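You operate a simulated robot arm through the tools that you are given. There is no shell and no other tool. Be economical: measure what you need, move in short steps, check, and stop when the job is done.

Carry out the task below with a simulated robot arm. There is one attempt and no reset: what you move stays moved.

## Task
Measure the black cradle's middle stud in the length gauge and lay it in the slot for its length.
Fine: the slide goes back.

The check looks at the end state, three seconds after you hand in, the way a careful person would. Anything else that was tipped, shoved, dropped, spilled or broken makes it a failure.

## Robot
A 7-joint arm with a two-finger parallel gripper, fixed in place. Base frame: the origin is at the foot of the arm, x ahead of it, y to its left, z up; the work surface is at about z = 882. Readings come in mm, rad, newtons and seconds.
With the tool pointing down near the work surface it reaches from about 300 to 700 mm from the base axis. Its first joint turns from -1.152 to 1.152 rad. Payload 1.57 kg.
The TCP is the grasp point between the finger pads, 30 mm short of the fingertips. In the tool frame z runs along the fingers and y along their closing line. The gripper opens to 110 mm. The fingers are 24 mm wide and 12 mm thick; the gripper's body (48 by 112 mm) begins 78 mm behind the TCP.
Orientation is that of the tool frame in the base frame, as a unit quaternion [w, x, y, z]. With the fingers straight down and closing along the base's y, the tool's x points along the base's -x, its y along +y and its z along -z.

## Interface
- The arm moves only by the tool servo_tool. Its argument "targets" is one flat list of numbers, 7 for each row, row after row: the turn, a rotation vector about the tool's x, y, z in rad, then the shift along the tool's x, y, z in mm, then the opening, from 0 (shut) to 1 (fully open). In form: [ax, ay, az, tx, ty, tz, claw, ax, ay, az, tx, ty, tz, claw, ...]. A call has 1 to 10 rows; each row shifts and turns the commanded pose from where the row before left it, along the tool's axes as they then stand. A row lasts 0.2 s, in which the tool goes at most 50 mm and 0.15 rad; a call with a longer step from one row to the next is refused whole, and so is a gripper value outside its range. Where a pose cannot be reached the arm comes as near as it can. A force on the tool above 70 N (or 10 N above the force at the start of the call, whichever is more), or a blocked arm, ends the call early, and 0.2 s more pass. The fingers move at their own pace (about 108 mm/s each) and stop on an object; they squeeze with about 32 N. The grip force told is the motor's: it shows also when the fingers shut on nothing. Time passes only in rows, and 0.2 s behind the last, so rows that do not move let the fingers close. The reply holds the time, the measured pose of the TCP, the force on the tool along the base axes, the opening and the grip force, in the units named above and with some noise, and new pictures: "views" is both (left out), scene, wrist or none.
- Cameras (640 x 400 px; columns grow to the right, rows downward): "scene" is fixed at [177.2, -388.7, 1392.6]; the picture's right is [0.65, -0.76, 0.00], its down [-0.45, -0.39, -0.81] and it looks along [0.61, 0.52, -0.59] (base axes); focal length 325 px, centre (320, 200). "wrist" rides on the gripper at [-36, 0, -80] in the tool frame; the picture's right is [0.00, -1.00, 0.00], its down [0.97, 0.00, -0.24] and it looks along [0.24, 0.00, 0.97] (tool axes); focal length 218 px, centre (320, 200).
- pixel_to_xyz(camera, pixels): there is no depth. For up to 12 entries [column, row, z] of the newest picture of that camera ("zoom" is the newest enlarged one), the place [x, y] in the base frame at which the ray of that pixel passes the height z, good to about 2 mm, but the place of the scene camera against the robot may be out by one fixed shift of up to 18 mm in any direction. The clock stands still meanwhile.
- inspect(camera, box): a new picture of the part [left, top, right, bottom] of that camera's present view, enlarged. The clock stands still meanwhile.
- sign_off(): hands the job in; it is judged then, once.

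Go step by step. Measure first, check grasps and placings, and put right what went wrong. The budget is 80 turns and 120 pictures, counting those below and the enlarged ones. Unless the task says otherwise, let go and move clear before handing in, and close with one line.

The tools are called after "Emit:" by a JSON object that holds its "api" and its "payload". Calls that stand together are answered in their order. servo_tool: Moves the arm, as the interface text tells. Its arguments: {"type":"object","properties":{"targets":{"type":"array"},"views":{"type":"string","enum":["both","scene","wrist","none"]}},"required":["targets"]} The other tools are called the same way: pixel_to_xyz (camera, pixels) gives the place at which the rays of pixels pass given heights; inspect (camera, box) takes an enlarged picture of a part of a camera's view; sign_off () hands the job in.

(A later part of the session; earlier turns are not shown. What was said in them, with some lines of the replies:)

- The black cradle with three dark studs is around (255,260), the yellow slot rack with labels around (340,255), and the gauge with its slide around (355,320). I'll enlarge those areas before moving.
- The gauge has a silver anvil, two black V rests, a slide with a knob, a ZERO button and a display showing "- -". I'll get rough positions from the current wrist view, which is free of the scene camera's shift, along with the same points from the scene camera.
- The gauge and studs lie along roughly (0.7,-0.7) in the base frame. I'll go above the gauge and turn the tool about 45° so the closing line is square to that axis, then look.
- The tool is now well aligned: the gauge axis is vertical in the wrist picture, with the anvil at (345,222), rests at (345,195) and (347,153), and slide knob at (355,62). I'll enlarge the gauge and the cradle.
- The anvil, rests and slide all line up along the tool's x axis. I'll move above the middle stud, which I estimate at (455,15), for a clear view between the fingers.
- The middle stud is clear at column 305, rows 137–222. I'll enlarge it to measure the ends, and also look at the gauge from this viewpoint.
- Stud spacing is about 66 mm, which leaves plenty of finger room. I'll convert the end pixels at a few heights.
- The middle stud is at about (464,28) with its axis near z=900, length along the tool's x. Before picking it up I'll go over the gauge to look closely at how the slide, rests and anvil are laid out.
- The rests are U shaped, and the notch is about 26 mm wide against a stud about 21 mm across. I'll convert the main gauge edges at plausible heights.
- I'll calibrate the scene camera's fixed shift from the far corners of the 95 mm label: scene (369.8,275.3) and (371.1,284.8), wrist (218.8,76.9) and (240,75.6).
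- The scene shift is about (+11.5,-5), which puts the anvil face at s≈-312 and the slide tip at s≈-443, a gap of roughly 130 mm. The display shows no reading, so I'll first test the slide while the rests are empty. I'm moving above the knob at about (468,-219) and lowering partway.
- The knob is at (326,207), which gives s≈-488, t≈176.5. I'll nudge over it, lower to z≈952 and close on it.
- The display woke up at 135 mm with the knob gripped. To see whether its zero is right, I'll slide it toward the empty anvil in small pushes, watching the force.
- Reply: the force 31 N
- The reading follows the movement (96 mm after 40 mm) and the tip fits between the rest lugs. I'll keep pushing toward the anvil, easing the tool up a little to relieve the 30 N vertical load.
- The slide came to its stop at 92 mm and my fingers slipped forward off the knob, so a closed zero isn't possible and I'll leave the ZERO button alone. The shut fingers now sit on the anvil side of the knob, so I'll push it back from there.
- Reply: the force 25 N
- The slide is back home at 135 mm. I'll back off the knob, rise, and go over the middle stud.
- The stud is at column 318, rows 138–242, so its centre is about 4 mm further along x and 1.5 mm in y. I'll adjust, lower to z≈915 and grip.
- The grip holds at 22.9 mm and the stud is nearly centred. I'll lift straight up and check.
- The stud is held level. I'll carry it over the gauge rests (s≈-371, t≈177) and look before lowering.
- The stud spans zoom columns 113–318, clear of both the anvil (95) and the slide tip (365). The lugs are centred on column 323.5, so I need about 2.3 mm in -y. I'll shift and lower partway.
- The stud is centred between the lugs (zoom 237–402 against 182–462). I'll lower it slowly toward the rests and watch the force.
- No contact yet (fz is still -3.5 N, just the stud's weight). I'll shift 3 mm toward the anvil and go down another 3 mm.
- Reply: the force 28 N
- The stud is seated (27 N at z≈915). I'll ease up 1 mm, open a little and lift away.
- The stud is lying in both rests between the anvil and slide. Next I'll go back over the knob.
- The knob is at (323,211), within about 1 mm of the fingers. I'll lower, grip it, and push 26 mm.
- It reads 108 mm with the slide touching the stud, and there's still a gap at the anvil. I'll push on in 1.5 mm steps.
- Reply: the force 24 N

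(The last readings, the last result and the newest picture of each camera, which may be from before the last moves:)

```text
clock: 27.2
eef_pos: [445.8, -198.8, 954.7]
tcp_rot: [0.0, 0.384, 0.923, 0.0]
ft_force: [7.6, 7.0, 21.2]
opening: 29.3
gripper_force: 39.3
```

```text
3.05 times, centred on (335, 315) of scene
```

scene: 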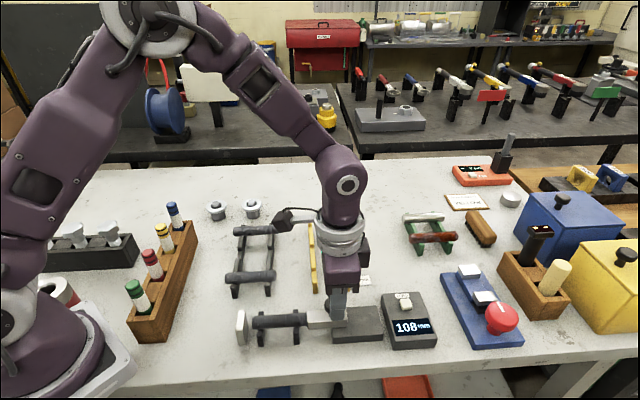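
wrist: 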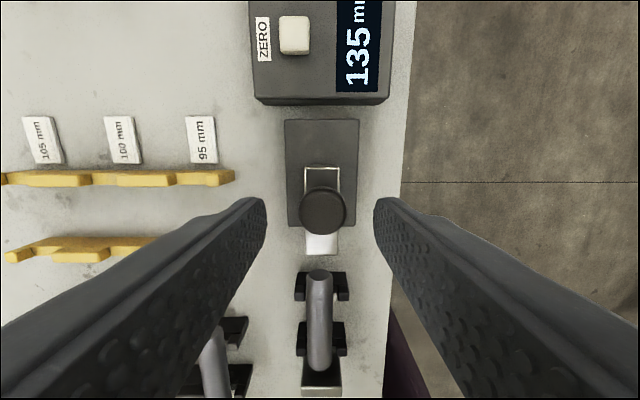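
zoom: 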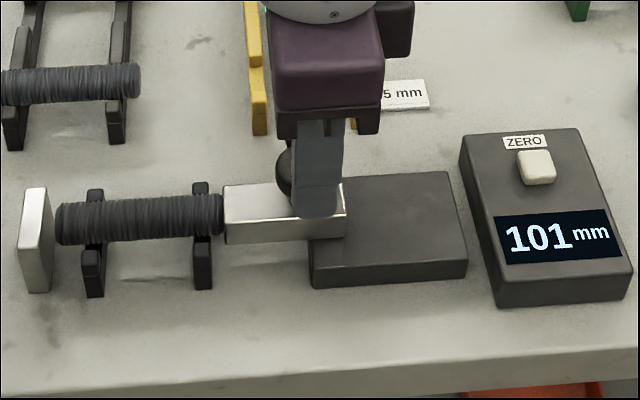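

It reads 101 mm with a small gap still showing at the anvil. I'll keep going in 1 mm steps.

Emit:
{"api": "servo_tool", "payload": {"targets": [0, 0, 0, 1, 0, 0, 0, 0, 0, 0, 1, 0, 0, 0, 0, 0, 0, 1, 0, 0, 0, 0, 0, 0, 1, 0, 0, 0, 0, 0, 0, 0, 0, 0, 0], "views": "none"}}

Emit:
{"api": "inspect", "payload": {"camera": "scene", "box": [230, 275, 440, 355]}}

```text
clock: 28.4
eef_pos: [442.1, -196.1, 953.6]
tcp_rot: [-0.001, 0.383, 0.924, 0.0]
ft_force: [12.7, 8.8, -0.3]
opening: 29.3
gripper_force: 38.9
```

```text
3.05 times, centred on (335, 315) of scene
```

zoom: 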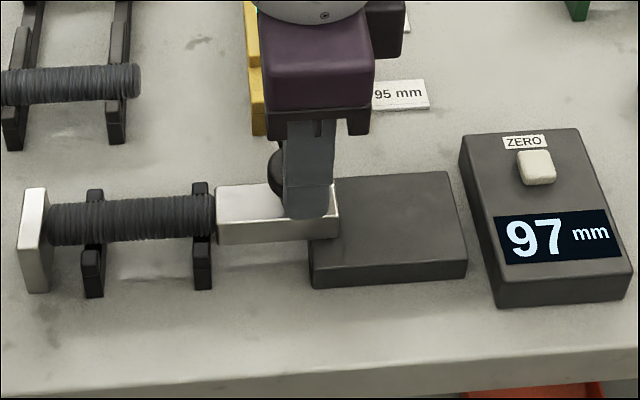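

It now reads 97 mm with the anvil looking close. I'll push further until it stops changing.

Emit:
{"api": "servo_tool", "payload": {"targets": [0, 0, 0, 1, 0, 0, 0, 0, 0, 0, 1, 0, 0, 0, 0, 0, 0, 1, 0, 0, 0, 0, 0, 0, 1, 0, 0, 0, 0, 0, 0, 0, 0, 0, 0], "views": "none"}}

Emit:
{"api": "inspect", "payload": {"camera": "scene", "box": [230, 275, 440, 355]}}

```text
clock: 29.6
eef_pos: [440.5, -194.7, 953.8]
tcp_rot: [0.003, 0.382, 0.924, -0.001]
ft_force: [25.9, -3.9, -9.2]
opening: 29.5
gripper_force: 39.3
```

```text
3.05 times, centred on (335, 315) of scene
```

zoom: 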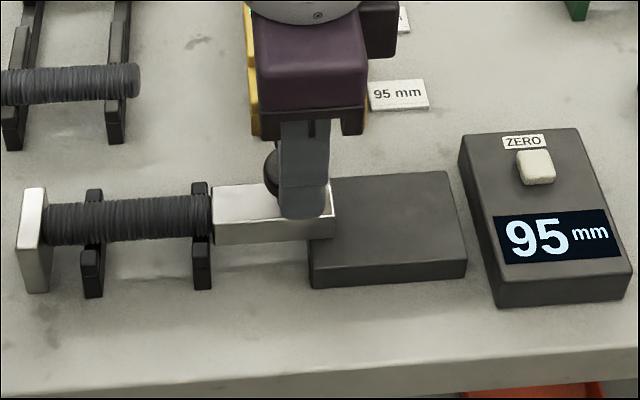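

It reads 95 mm and about 20 N of reaction is building. One more small push will confirm it's clamped.

Emit:
{"api": "servo_tool", "payload": {"targets": [0, 0, 0, 1, 0, 0, 0, 0, 0, 0, 0, 0, 0, 0], "views": "none"}}

Emit:
{"api": "inspect", "payload": {"camera": "scene", "box": [230, 275, 440, 355]}}

```text
clock: 30.2
eef_pos: [440.4, -194.0, 954.0]
tcp_rot: [0.004, 0.382, 0.924, -0.001]
ft_force: [30.5, -9.4, -13.9]
opening: 29.5
gripper_force: 38.7
```

```text
3.05 times, centred on (335, 315) of scene
```

zoom: 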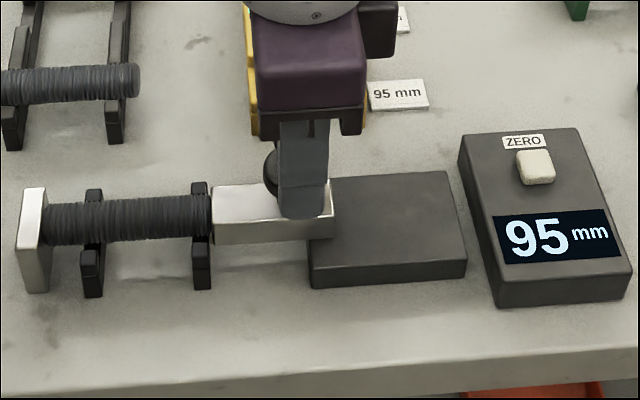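

It holds at 95 mm, which agrees with the visual length. Now I'll pull the slide back home.

Emit:
{"api": "servo_tool", "payload": {"targets": [0, 0, 0, -4, 0, 0, 0, 0, 0, 0, -8, 0, 0, 0, 0, 0, 0, -8, 0, 0, 0, 0, 0, 0, -8, 0, 0, 0, 0, 0, 0, -8, 0, 0, 0, 0, 0, 0, -6, 0, 0, 0, 0, 0, 0, -1, 0, 0, 0, 0, 0, 0, 0, 0, 0, 0]}}

Emit:
{"api": "inspect", "payload": {"camera": "scene", "box": [230, 275, 440, 355]}}

```text
clock: 32.0
eef_pos: [470.7, -222.6, 955.7]
tcp_rot: [-0.001, 0.383, 0.924, 0.0]
ft_force: [5.0, 14.1, 1.9]
opening: 29.3
gripper_force: 38.9
```

scene: 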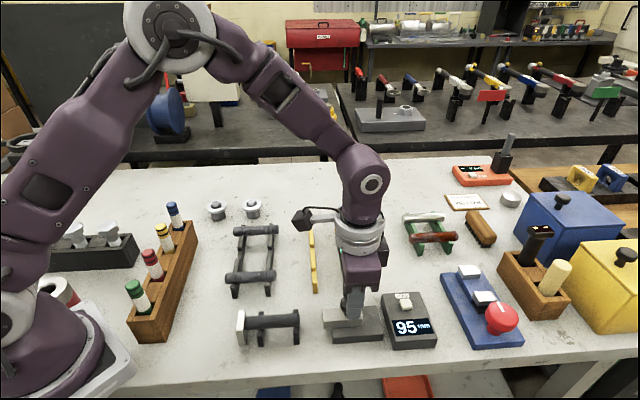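
wrist: 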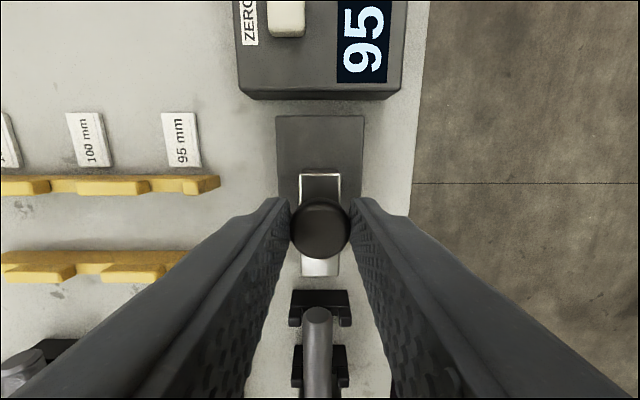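

```text
3.05 times, centred on (335, 315) of scene
```

zoom: 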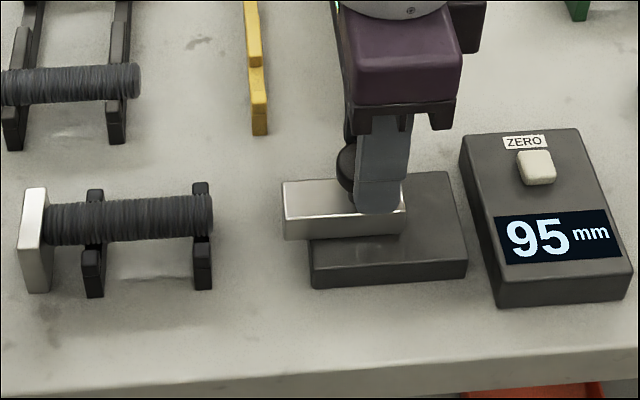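

The slide is home and the display has latched 95 mm. I'll release, rise and return above the stud.

Emit:
{"api": "servo_tool", "payload": {"targets": [0, 0, 0, 0, 0, 0, 0.45, 0, 0, 0, 0, 0, 0, 0.45, 0, 0, 0, 0, 0, -25, 0.45, 0, 0, 0, 0, 0, -25, 0.45, 0, 0, 0, 43, 0, 0, 0.45, 0, 0, 0, 43, 0, 0, 0.45, 0, 0, 0, 43, 0, 0, 0.45, 0, 0, 0, 0, 0, 0, 0.45]}}

Emit:
{"api": "inspect", "payload": {"camera": "scene", "box": [230, 275, 440, 355]}}

```text
clock: 33.8
eef_pos: [379.4, -127.7, 1003.9]
tcp_rot: [0.0, 0.384, 0.924, 0.0]
ft_force: [0.3, 0.1, -0.5]
opening: 49.5
gripper_force: 0.1
```

scene: 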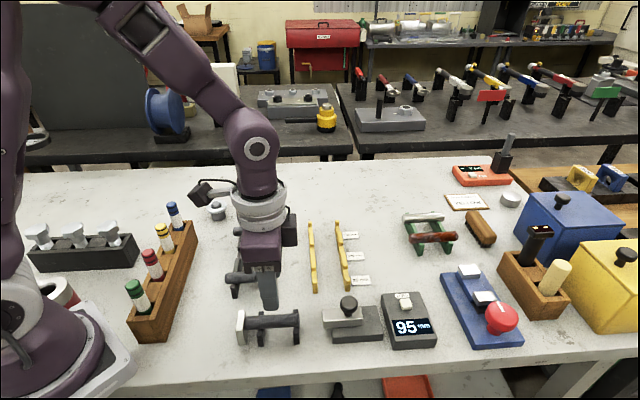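
wrist: 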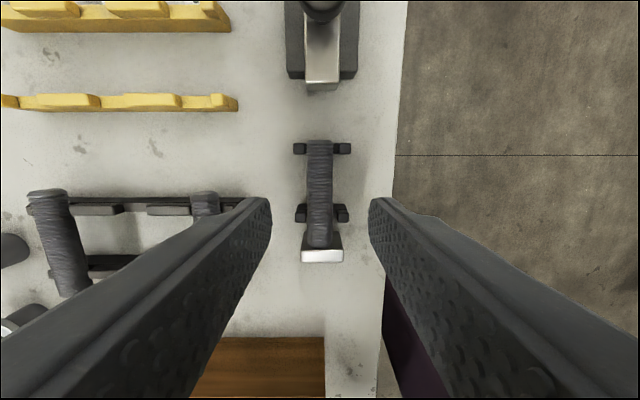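

```text
3.05 times, centred on (335, 315) of scene
```

zoom: 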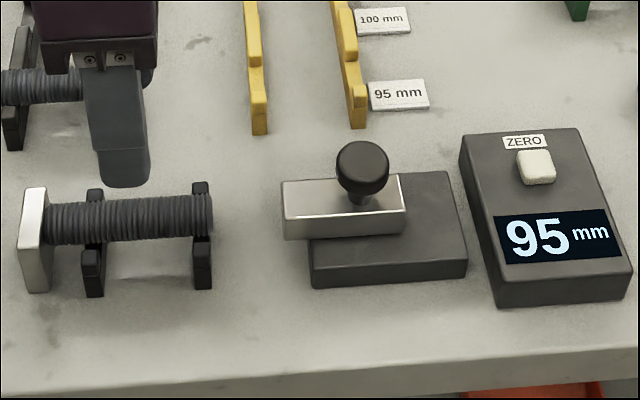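

The stud now lies at rows 140–248, touching the anvil, with its centre at s≈-352. I'll grip at s≈-361 so the fingers clear the near rest, and lower to z≈916.5.

Emit:
{"api": "servo_tool", "payload": {"targets": [0, 0, 0, -2.5, 0.3, 30, 0.45, 0, 0, 0, 0, 0, 30, 0.45, 0, 0, 0, 0, 0, 20, 0.45, 0, 0, 0, 0, 0, 7.2, 0.45, 0, 0, 0, 0, 0, 0, 0.45, 0, 0, 0, 0, 0, 0, 0, 0, 0, 0, 0, 0, 0, 0, 0, 0, 0, 0, 0, 0, 0]}}

Emit:
{"api": "inspect", "payload": {"camera": "scene", "box": [230, 285, 330, 350]}}

```text
clock: 35.6
eef_pos: [379.3, -132.4, 916.1]
tcp_rot: [0.0, 0.384, 0.923, 0.0]
ft_force: [-0.2, 0.2, -0.9]
opening: 22.7
gripper_force: 31.7
```

scene: 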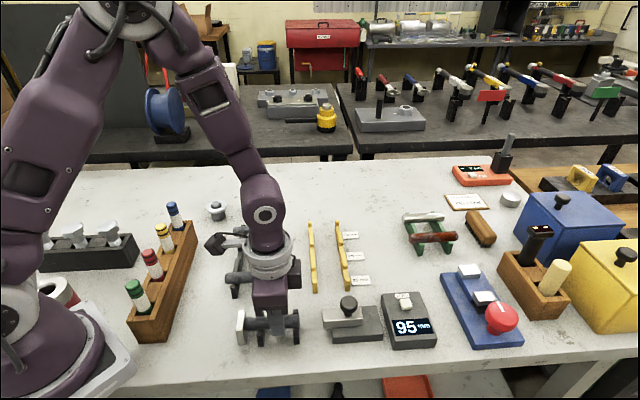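
wrist: 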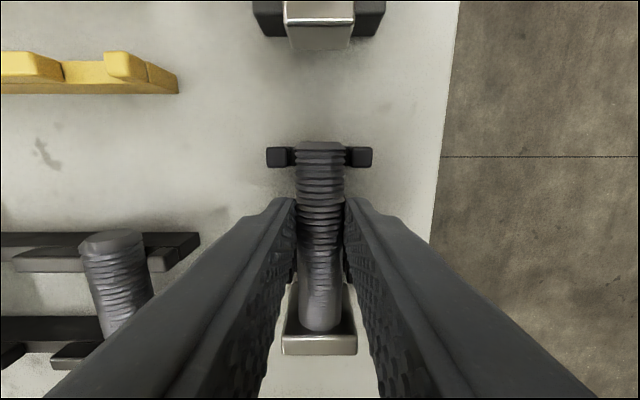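

```text
6.15 times, centred on (280, 318) of scene
```

zoom: 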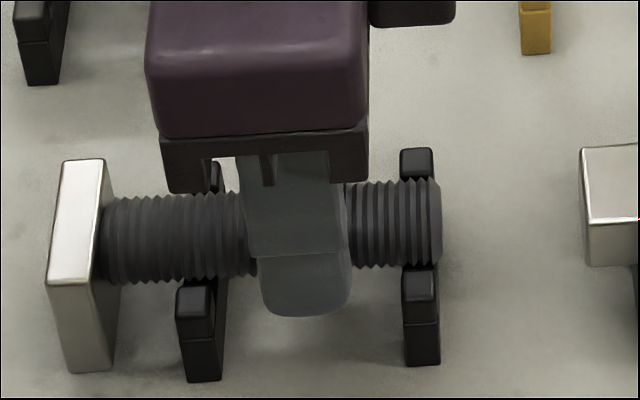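

The stud is gripped at 22.7 mm. I'll lift it while easing off the anvil and carry it toward the 95 mm slot, which is the rack end nearest the gauge at t≈274, staying high.

Emit:
{"api": "servo_tool", "payload": {"targets": [0, 0, 0, -3, 0, -2, 0, 0, 0, 0, 0, 0, -30, 0, 0, 0, 0, 0, 0, -40, 0, 0, 0, 0, 0, 33, -15, 0, 0, 0, 0, 0, 33, 0, 0, 0, 0, 0, 0, 33, 0, 0, 0, 0, 0, -32, 0, 0, 0, 0, 0, 0, -32, 0, 0, 0, 0, 0, 0, -31, 0, 0, 0, 0, 0, 0, 0, 0, 0, 0]}}

Emit:
{"api": "inspect", "payload": {"camera": "scene", "box": [280, 180, 440, 300]}}

Emit:
{"api": "inspect", "payload": {"camera": "wrist", "box": [120, 60, 400, 240]}}

```text
clock: 37.8
eef_pos: [519.9, -131.8, 1001.4]
tcp_rot: [-0.001, 0.383, 0.924, 0.0]
ft_force: [0.3, -0.1, -2.4]
opening: 23.0
gripper_force: 31.8
```

scene: 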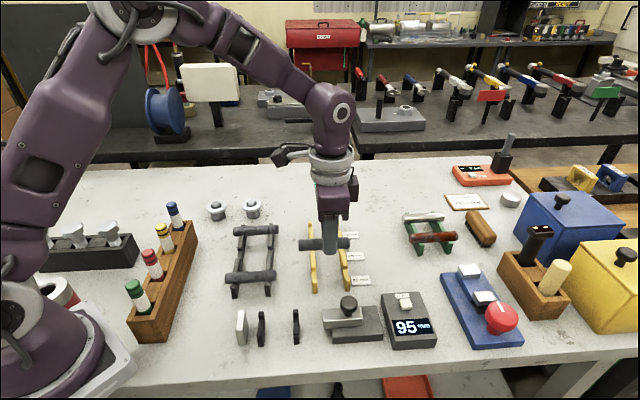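
wrist: 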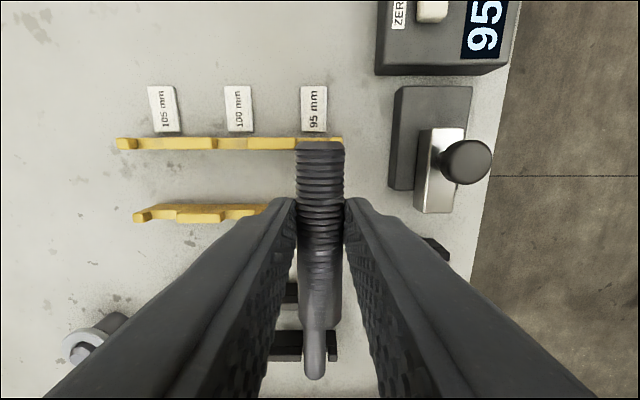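

```text
3.33 times, centred on (360, 240) of scene
```

zoom: 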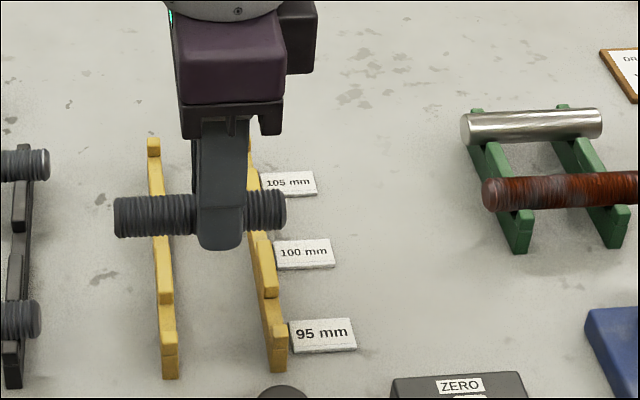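

```text
2.22 times, centred on (260, 150) of wrist
```

zoom: 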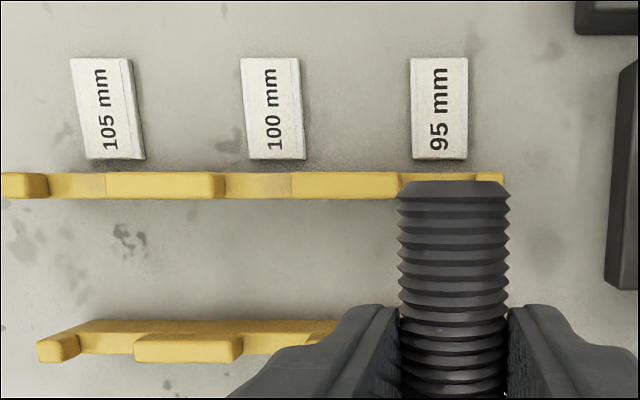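

The 95 slot lies between the end lug and the long lug, centred at about px 311 while the stud is at 319. I need about 7 mm in +y, and about 7 mm in -x to centre over the rails. I'll shift and lower partway.

Emit:
{"api": "servo_tool", "payload": {"targets": [0, 0, 0, -7, 7, 0, 0, 0, 0, 0, 0, 0, 25, 0, 0, 0, 0, 0, 0, 25, 0, 0, 0, 0, 0, 0, 10, 0, 0, 0, 0, 0, 0, 0, 0]}}

Emit:
{"api": "inspect", "payload": {"camera": "scene", "box": [280, 210, 400, 300]}}

Emit:
{"api": "inspect", "payload": {"camera": "wrist", "box": [160, 90, 400, 240]}}

```text
clock: 39.0
eef_pos: [529.1, -131.3, 944.2]
tcp_rot: [-0.001, 0.382, 0.924, -0.001]
ft_force: [0.7, -0.2, -2.6]
opening: 22.4
gripper_force: 31.2
```

scene: 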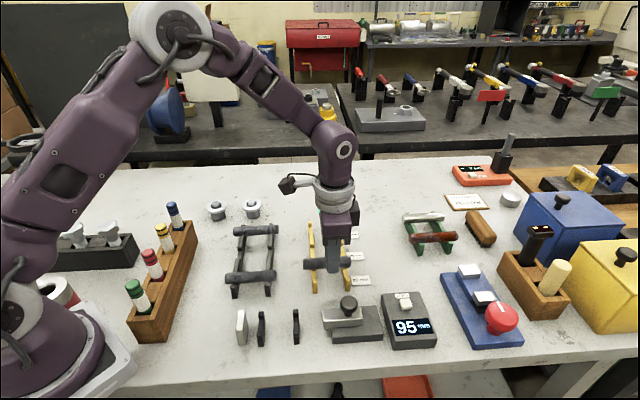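
wrist: 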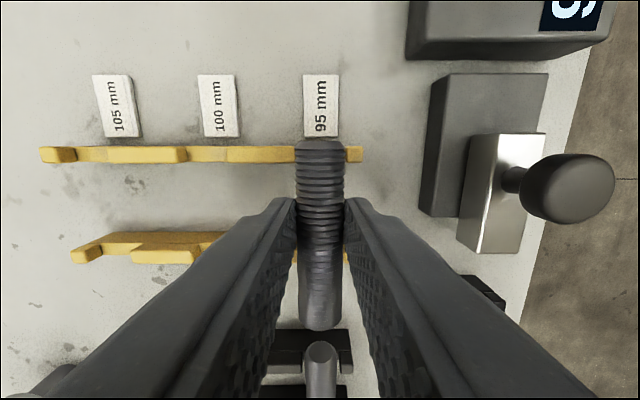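

```text
4.44 times, centred on (340, 255) of scene
```

zoom: 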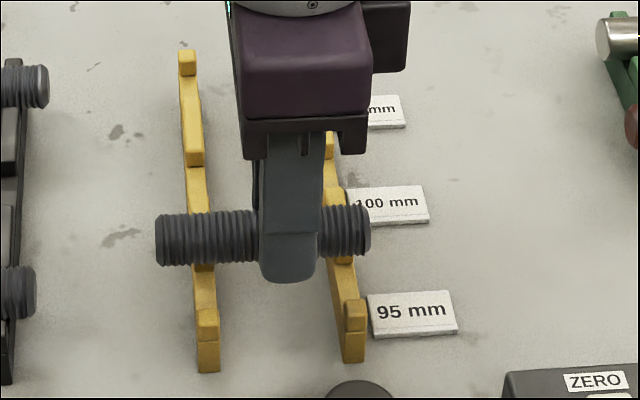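

```text
2.67 times, centred on (280, 165) of wrist
```

zoom: 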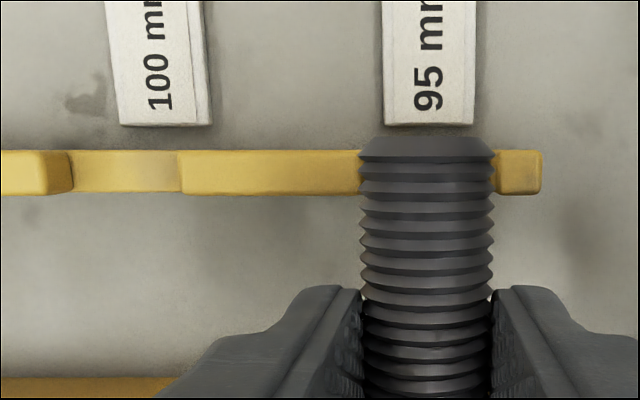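

The stud is centred over the slot laterally, but it overhangs the near rail more than the far one. I'll shift 6 mm toward the labels, trim y by 0.6 mm, and lower to just above the rails.

Emit:
{"api": "servo_tool", "payload": {"targets": [0, 0, 0, -6, -0.6, 0, 0, 0, 0, 0, 0, 0, 10, 0, 0, 0, 0, 0, 0, 10, 0, 0, 0, 0, 0, 0, 3, 0, 0, 0, 0, 0, 0, 0, 0]}}

Emit:
{"api": "inspect", "payload": {"camera": "scene", "box": [280, 220, 400, 300]}}

Emit:
{"api": "inspect", "payload": {"camera": "wrist", "box": [160, 90, 400, 240]}}

```text
clock: 40.2
eef_pos: [533.6, -138.2, 920.0]
tcp_rot: [0.0, 0.383, 0.924, -0.001]
ft_force: [0.0, -0.3, -2.6]
opening: 22.5
gripper_force: 32.0
```

scene: 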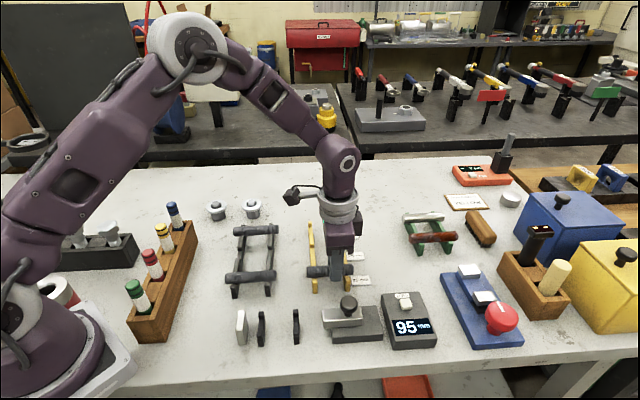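
wrist: 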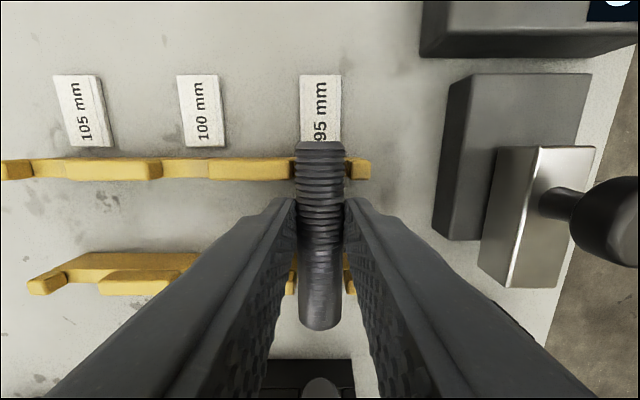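

```text
5.00 times, centred on (340, 260) of scene
```

zoom: 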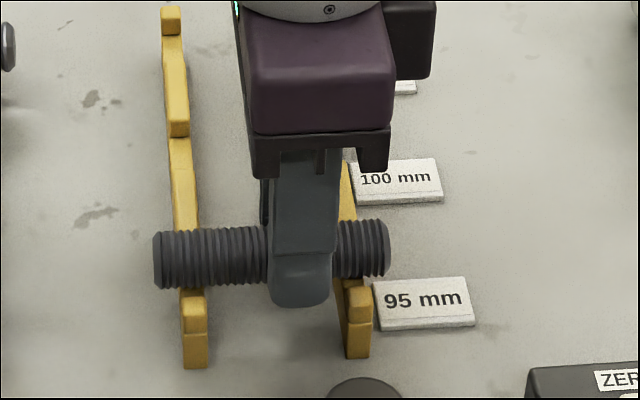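

```text
2.67 times, centred on (280, 165) of wrist
```

zoom: 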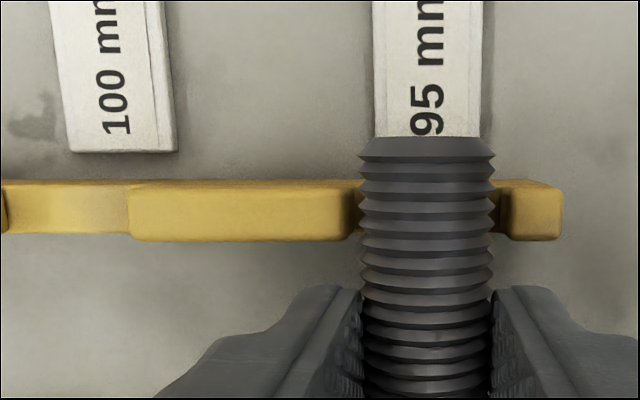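

The stud sits evenly between the lugs (zoom 347 and 512 around 427) and overhangs both rails. I'll lower the last few millimetres until it makes contact.

Emit:
{"api": "servo_tool", "payload": {"targets": [0, 0, 0, 0, 0, 2, 0, 0, 0, 0, 0, 0, 1.5, 0, 0, 0, 0, 0, 0, 1, 0, 0, 0, 0, 0, 0, 0, 0], "views": "none"}}

Emit:
{"api": "inspect", "payload": {"camera": "scene", "box": [290, 235, 390, 300]}}

```text
clock: 41.2
eef_pos: [532.0, -137.4, 915.8]
tcp_rot: [-0.001, 0.383, 0.924, 0.0]
ft_force: [1.5, -0.3, -2.6]
opening: 22.7
gripper_force: 32.1
```

```text
6.15 times, centred on (340, 268) of scene
```

zoom: 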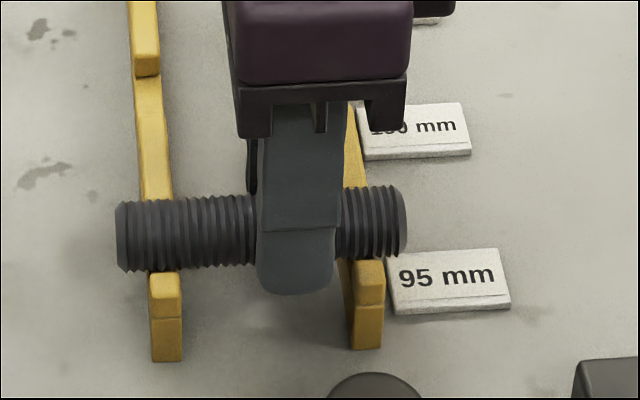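

No contact yet. I'll lower another 1.5 mm.

Emit:
{"api": "servo_tool", "payload": {"targets": [0, 0, 0, 0, 0, 1, 0, 0, 0, 0, 0, 0, 0.5, 0, 0, 0, 0, 0, 0, 0, 0], "views": "wrist"}}

```text
clock: 42.0
eef_pos: [533.9, -137.5, 916.2]
tcp_rot: [0.001, 0.383, 0.924, 0.001]
ft_force: [-2.3, 8.6, 25.9]
opening: 22.6
gripper_force: 32.3
```

wrist: 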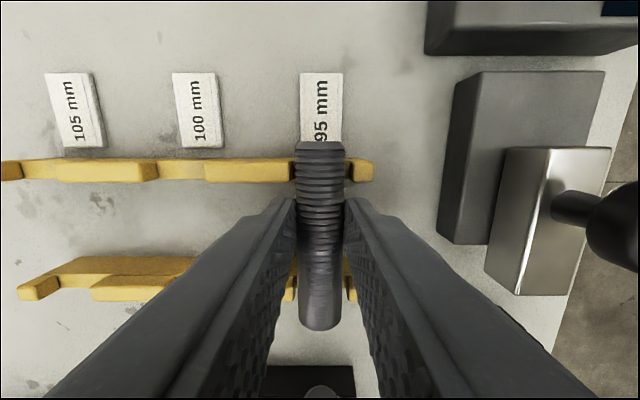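

Contact came at z≈916, the same height as in the rests, so it's seated. I'll ease up, release and lift.

Emit:
{"api": "servo_tool", "payload": {"targets": [0, 0, 0, 0, 0, -0.8, 0, 0, 0, 0, 0, 0, 0, 0.38, 0, 0, 0, 0, 0, 0, 0.38, 0, 0, 0, 0, 0, -20, 0.38, 0, 0, 0, 0, 0, -35, 0.38, 0, 0, 0, 0, 0, -45, 0.38, 0, 0, 0, 0, 0, 0, 0.38]}}

Emit:
{"api": "inspect", "payload": {"camera": "scene", "box": [290, 225, 390, 300]}}

Emit:
{"api": "inspect", "payload": {"camera": "wrist", "box": [200, 100, 440, 260]}}

```text
clock: 43.6
eef_pos: [534.2, -137.7, 1015.7]
tcp_rot: [0.0, 0.383, 0.924, -0.001]
ft_force: [-0.4, 0.2, 0.4]
opening: 41.9
gripper_force: 0.1
```

scene: 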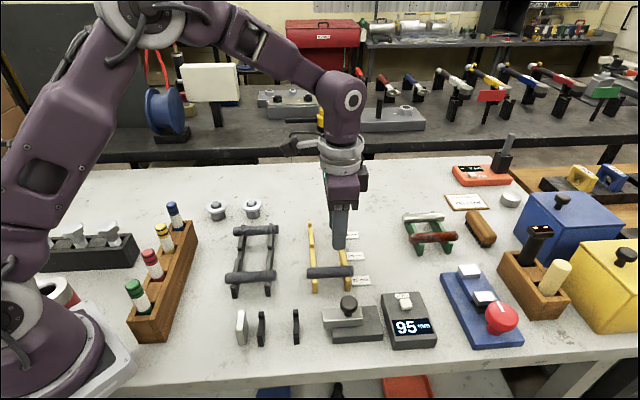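
wrist: 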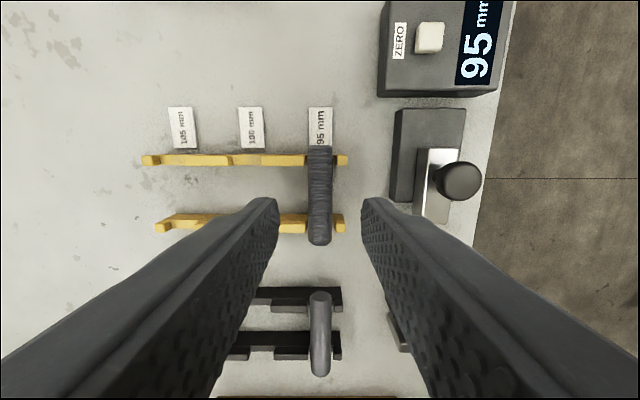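

```text
5.33 times, centred on (340, 262) of scene
```

zoom: 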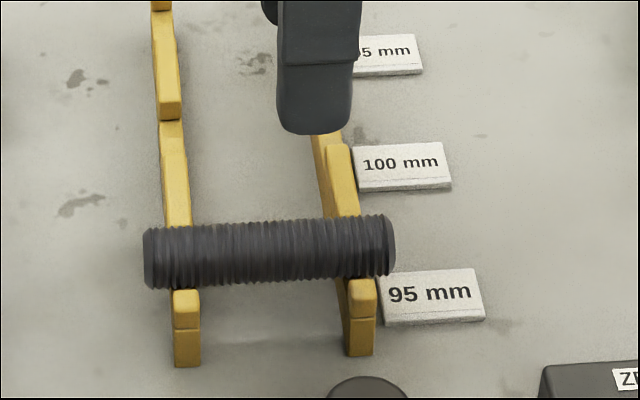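

```text
2.50 times, centred on (320, 180) of wrist
```

zoom: 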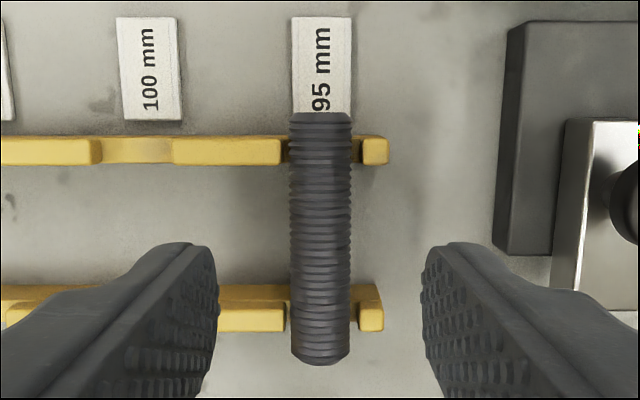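

The stud lies level in the 95 mm slot between its lugs (zoom 283–362). The slide tip is at scene column 323, as at the start, and the gripper is clear, so I'm handing in.

Emit:
{"api": "sign_off", "payload": {}}

```text
The job is handed in.
```

The black cradle's middle stud measured 95 mm in the gauge and now lies in the 95 mm slot. The slide is back at its starting position and the gripper is clear.
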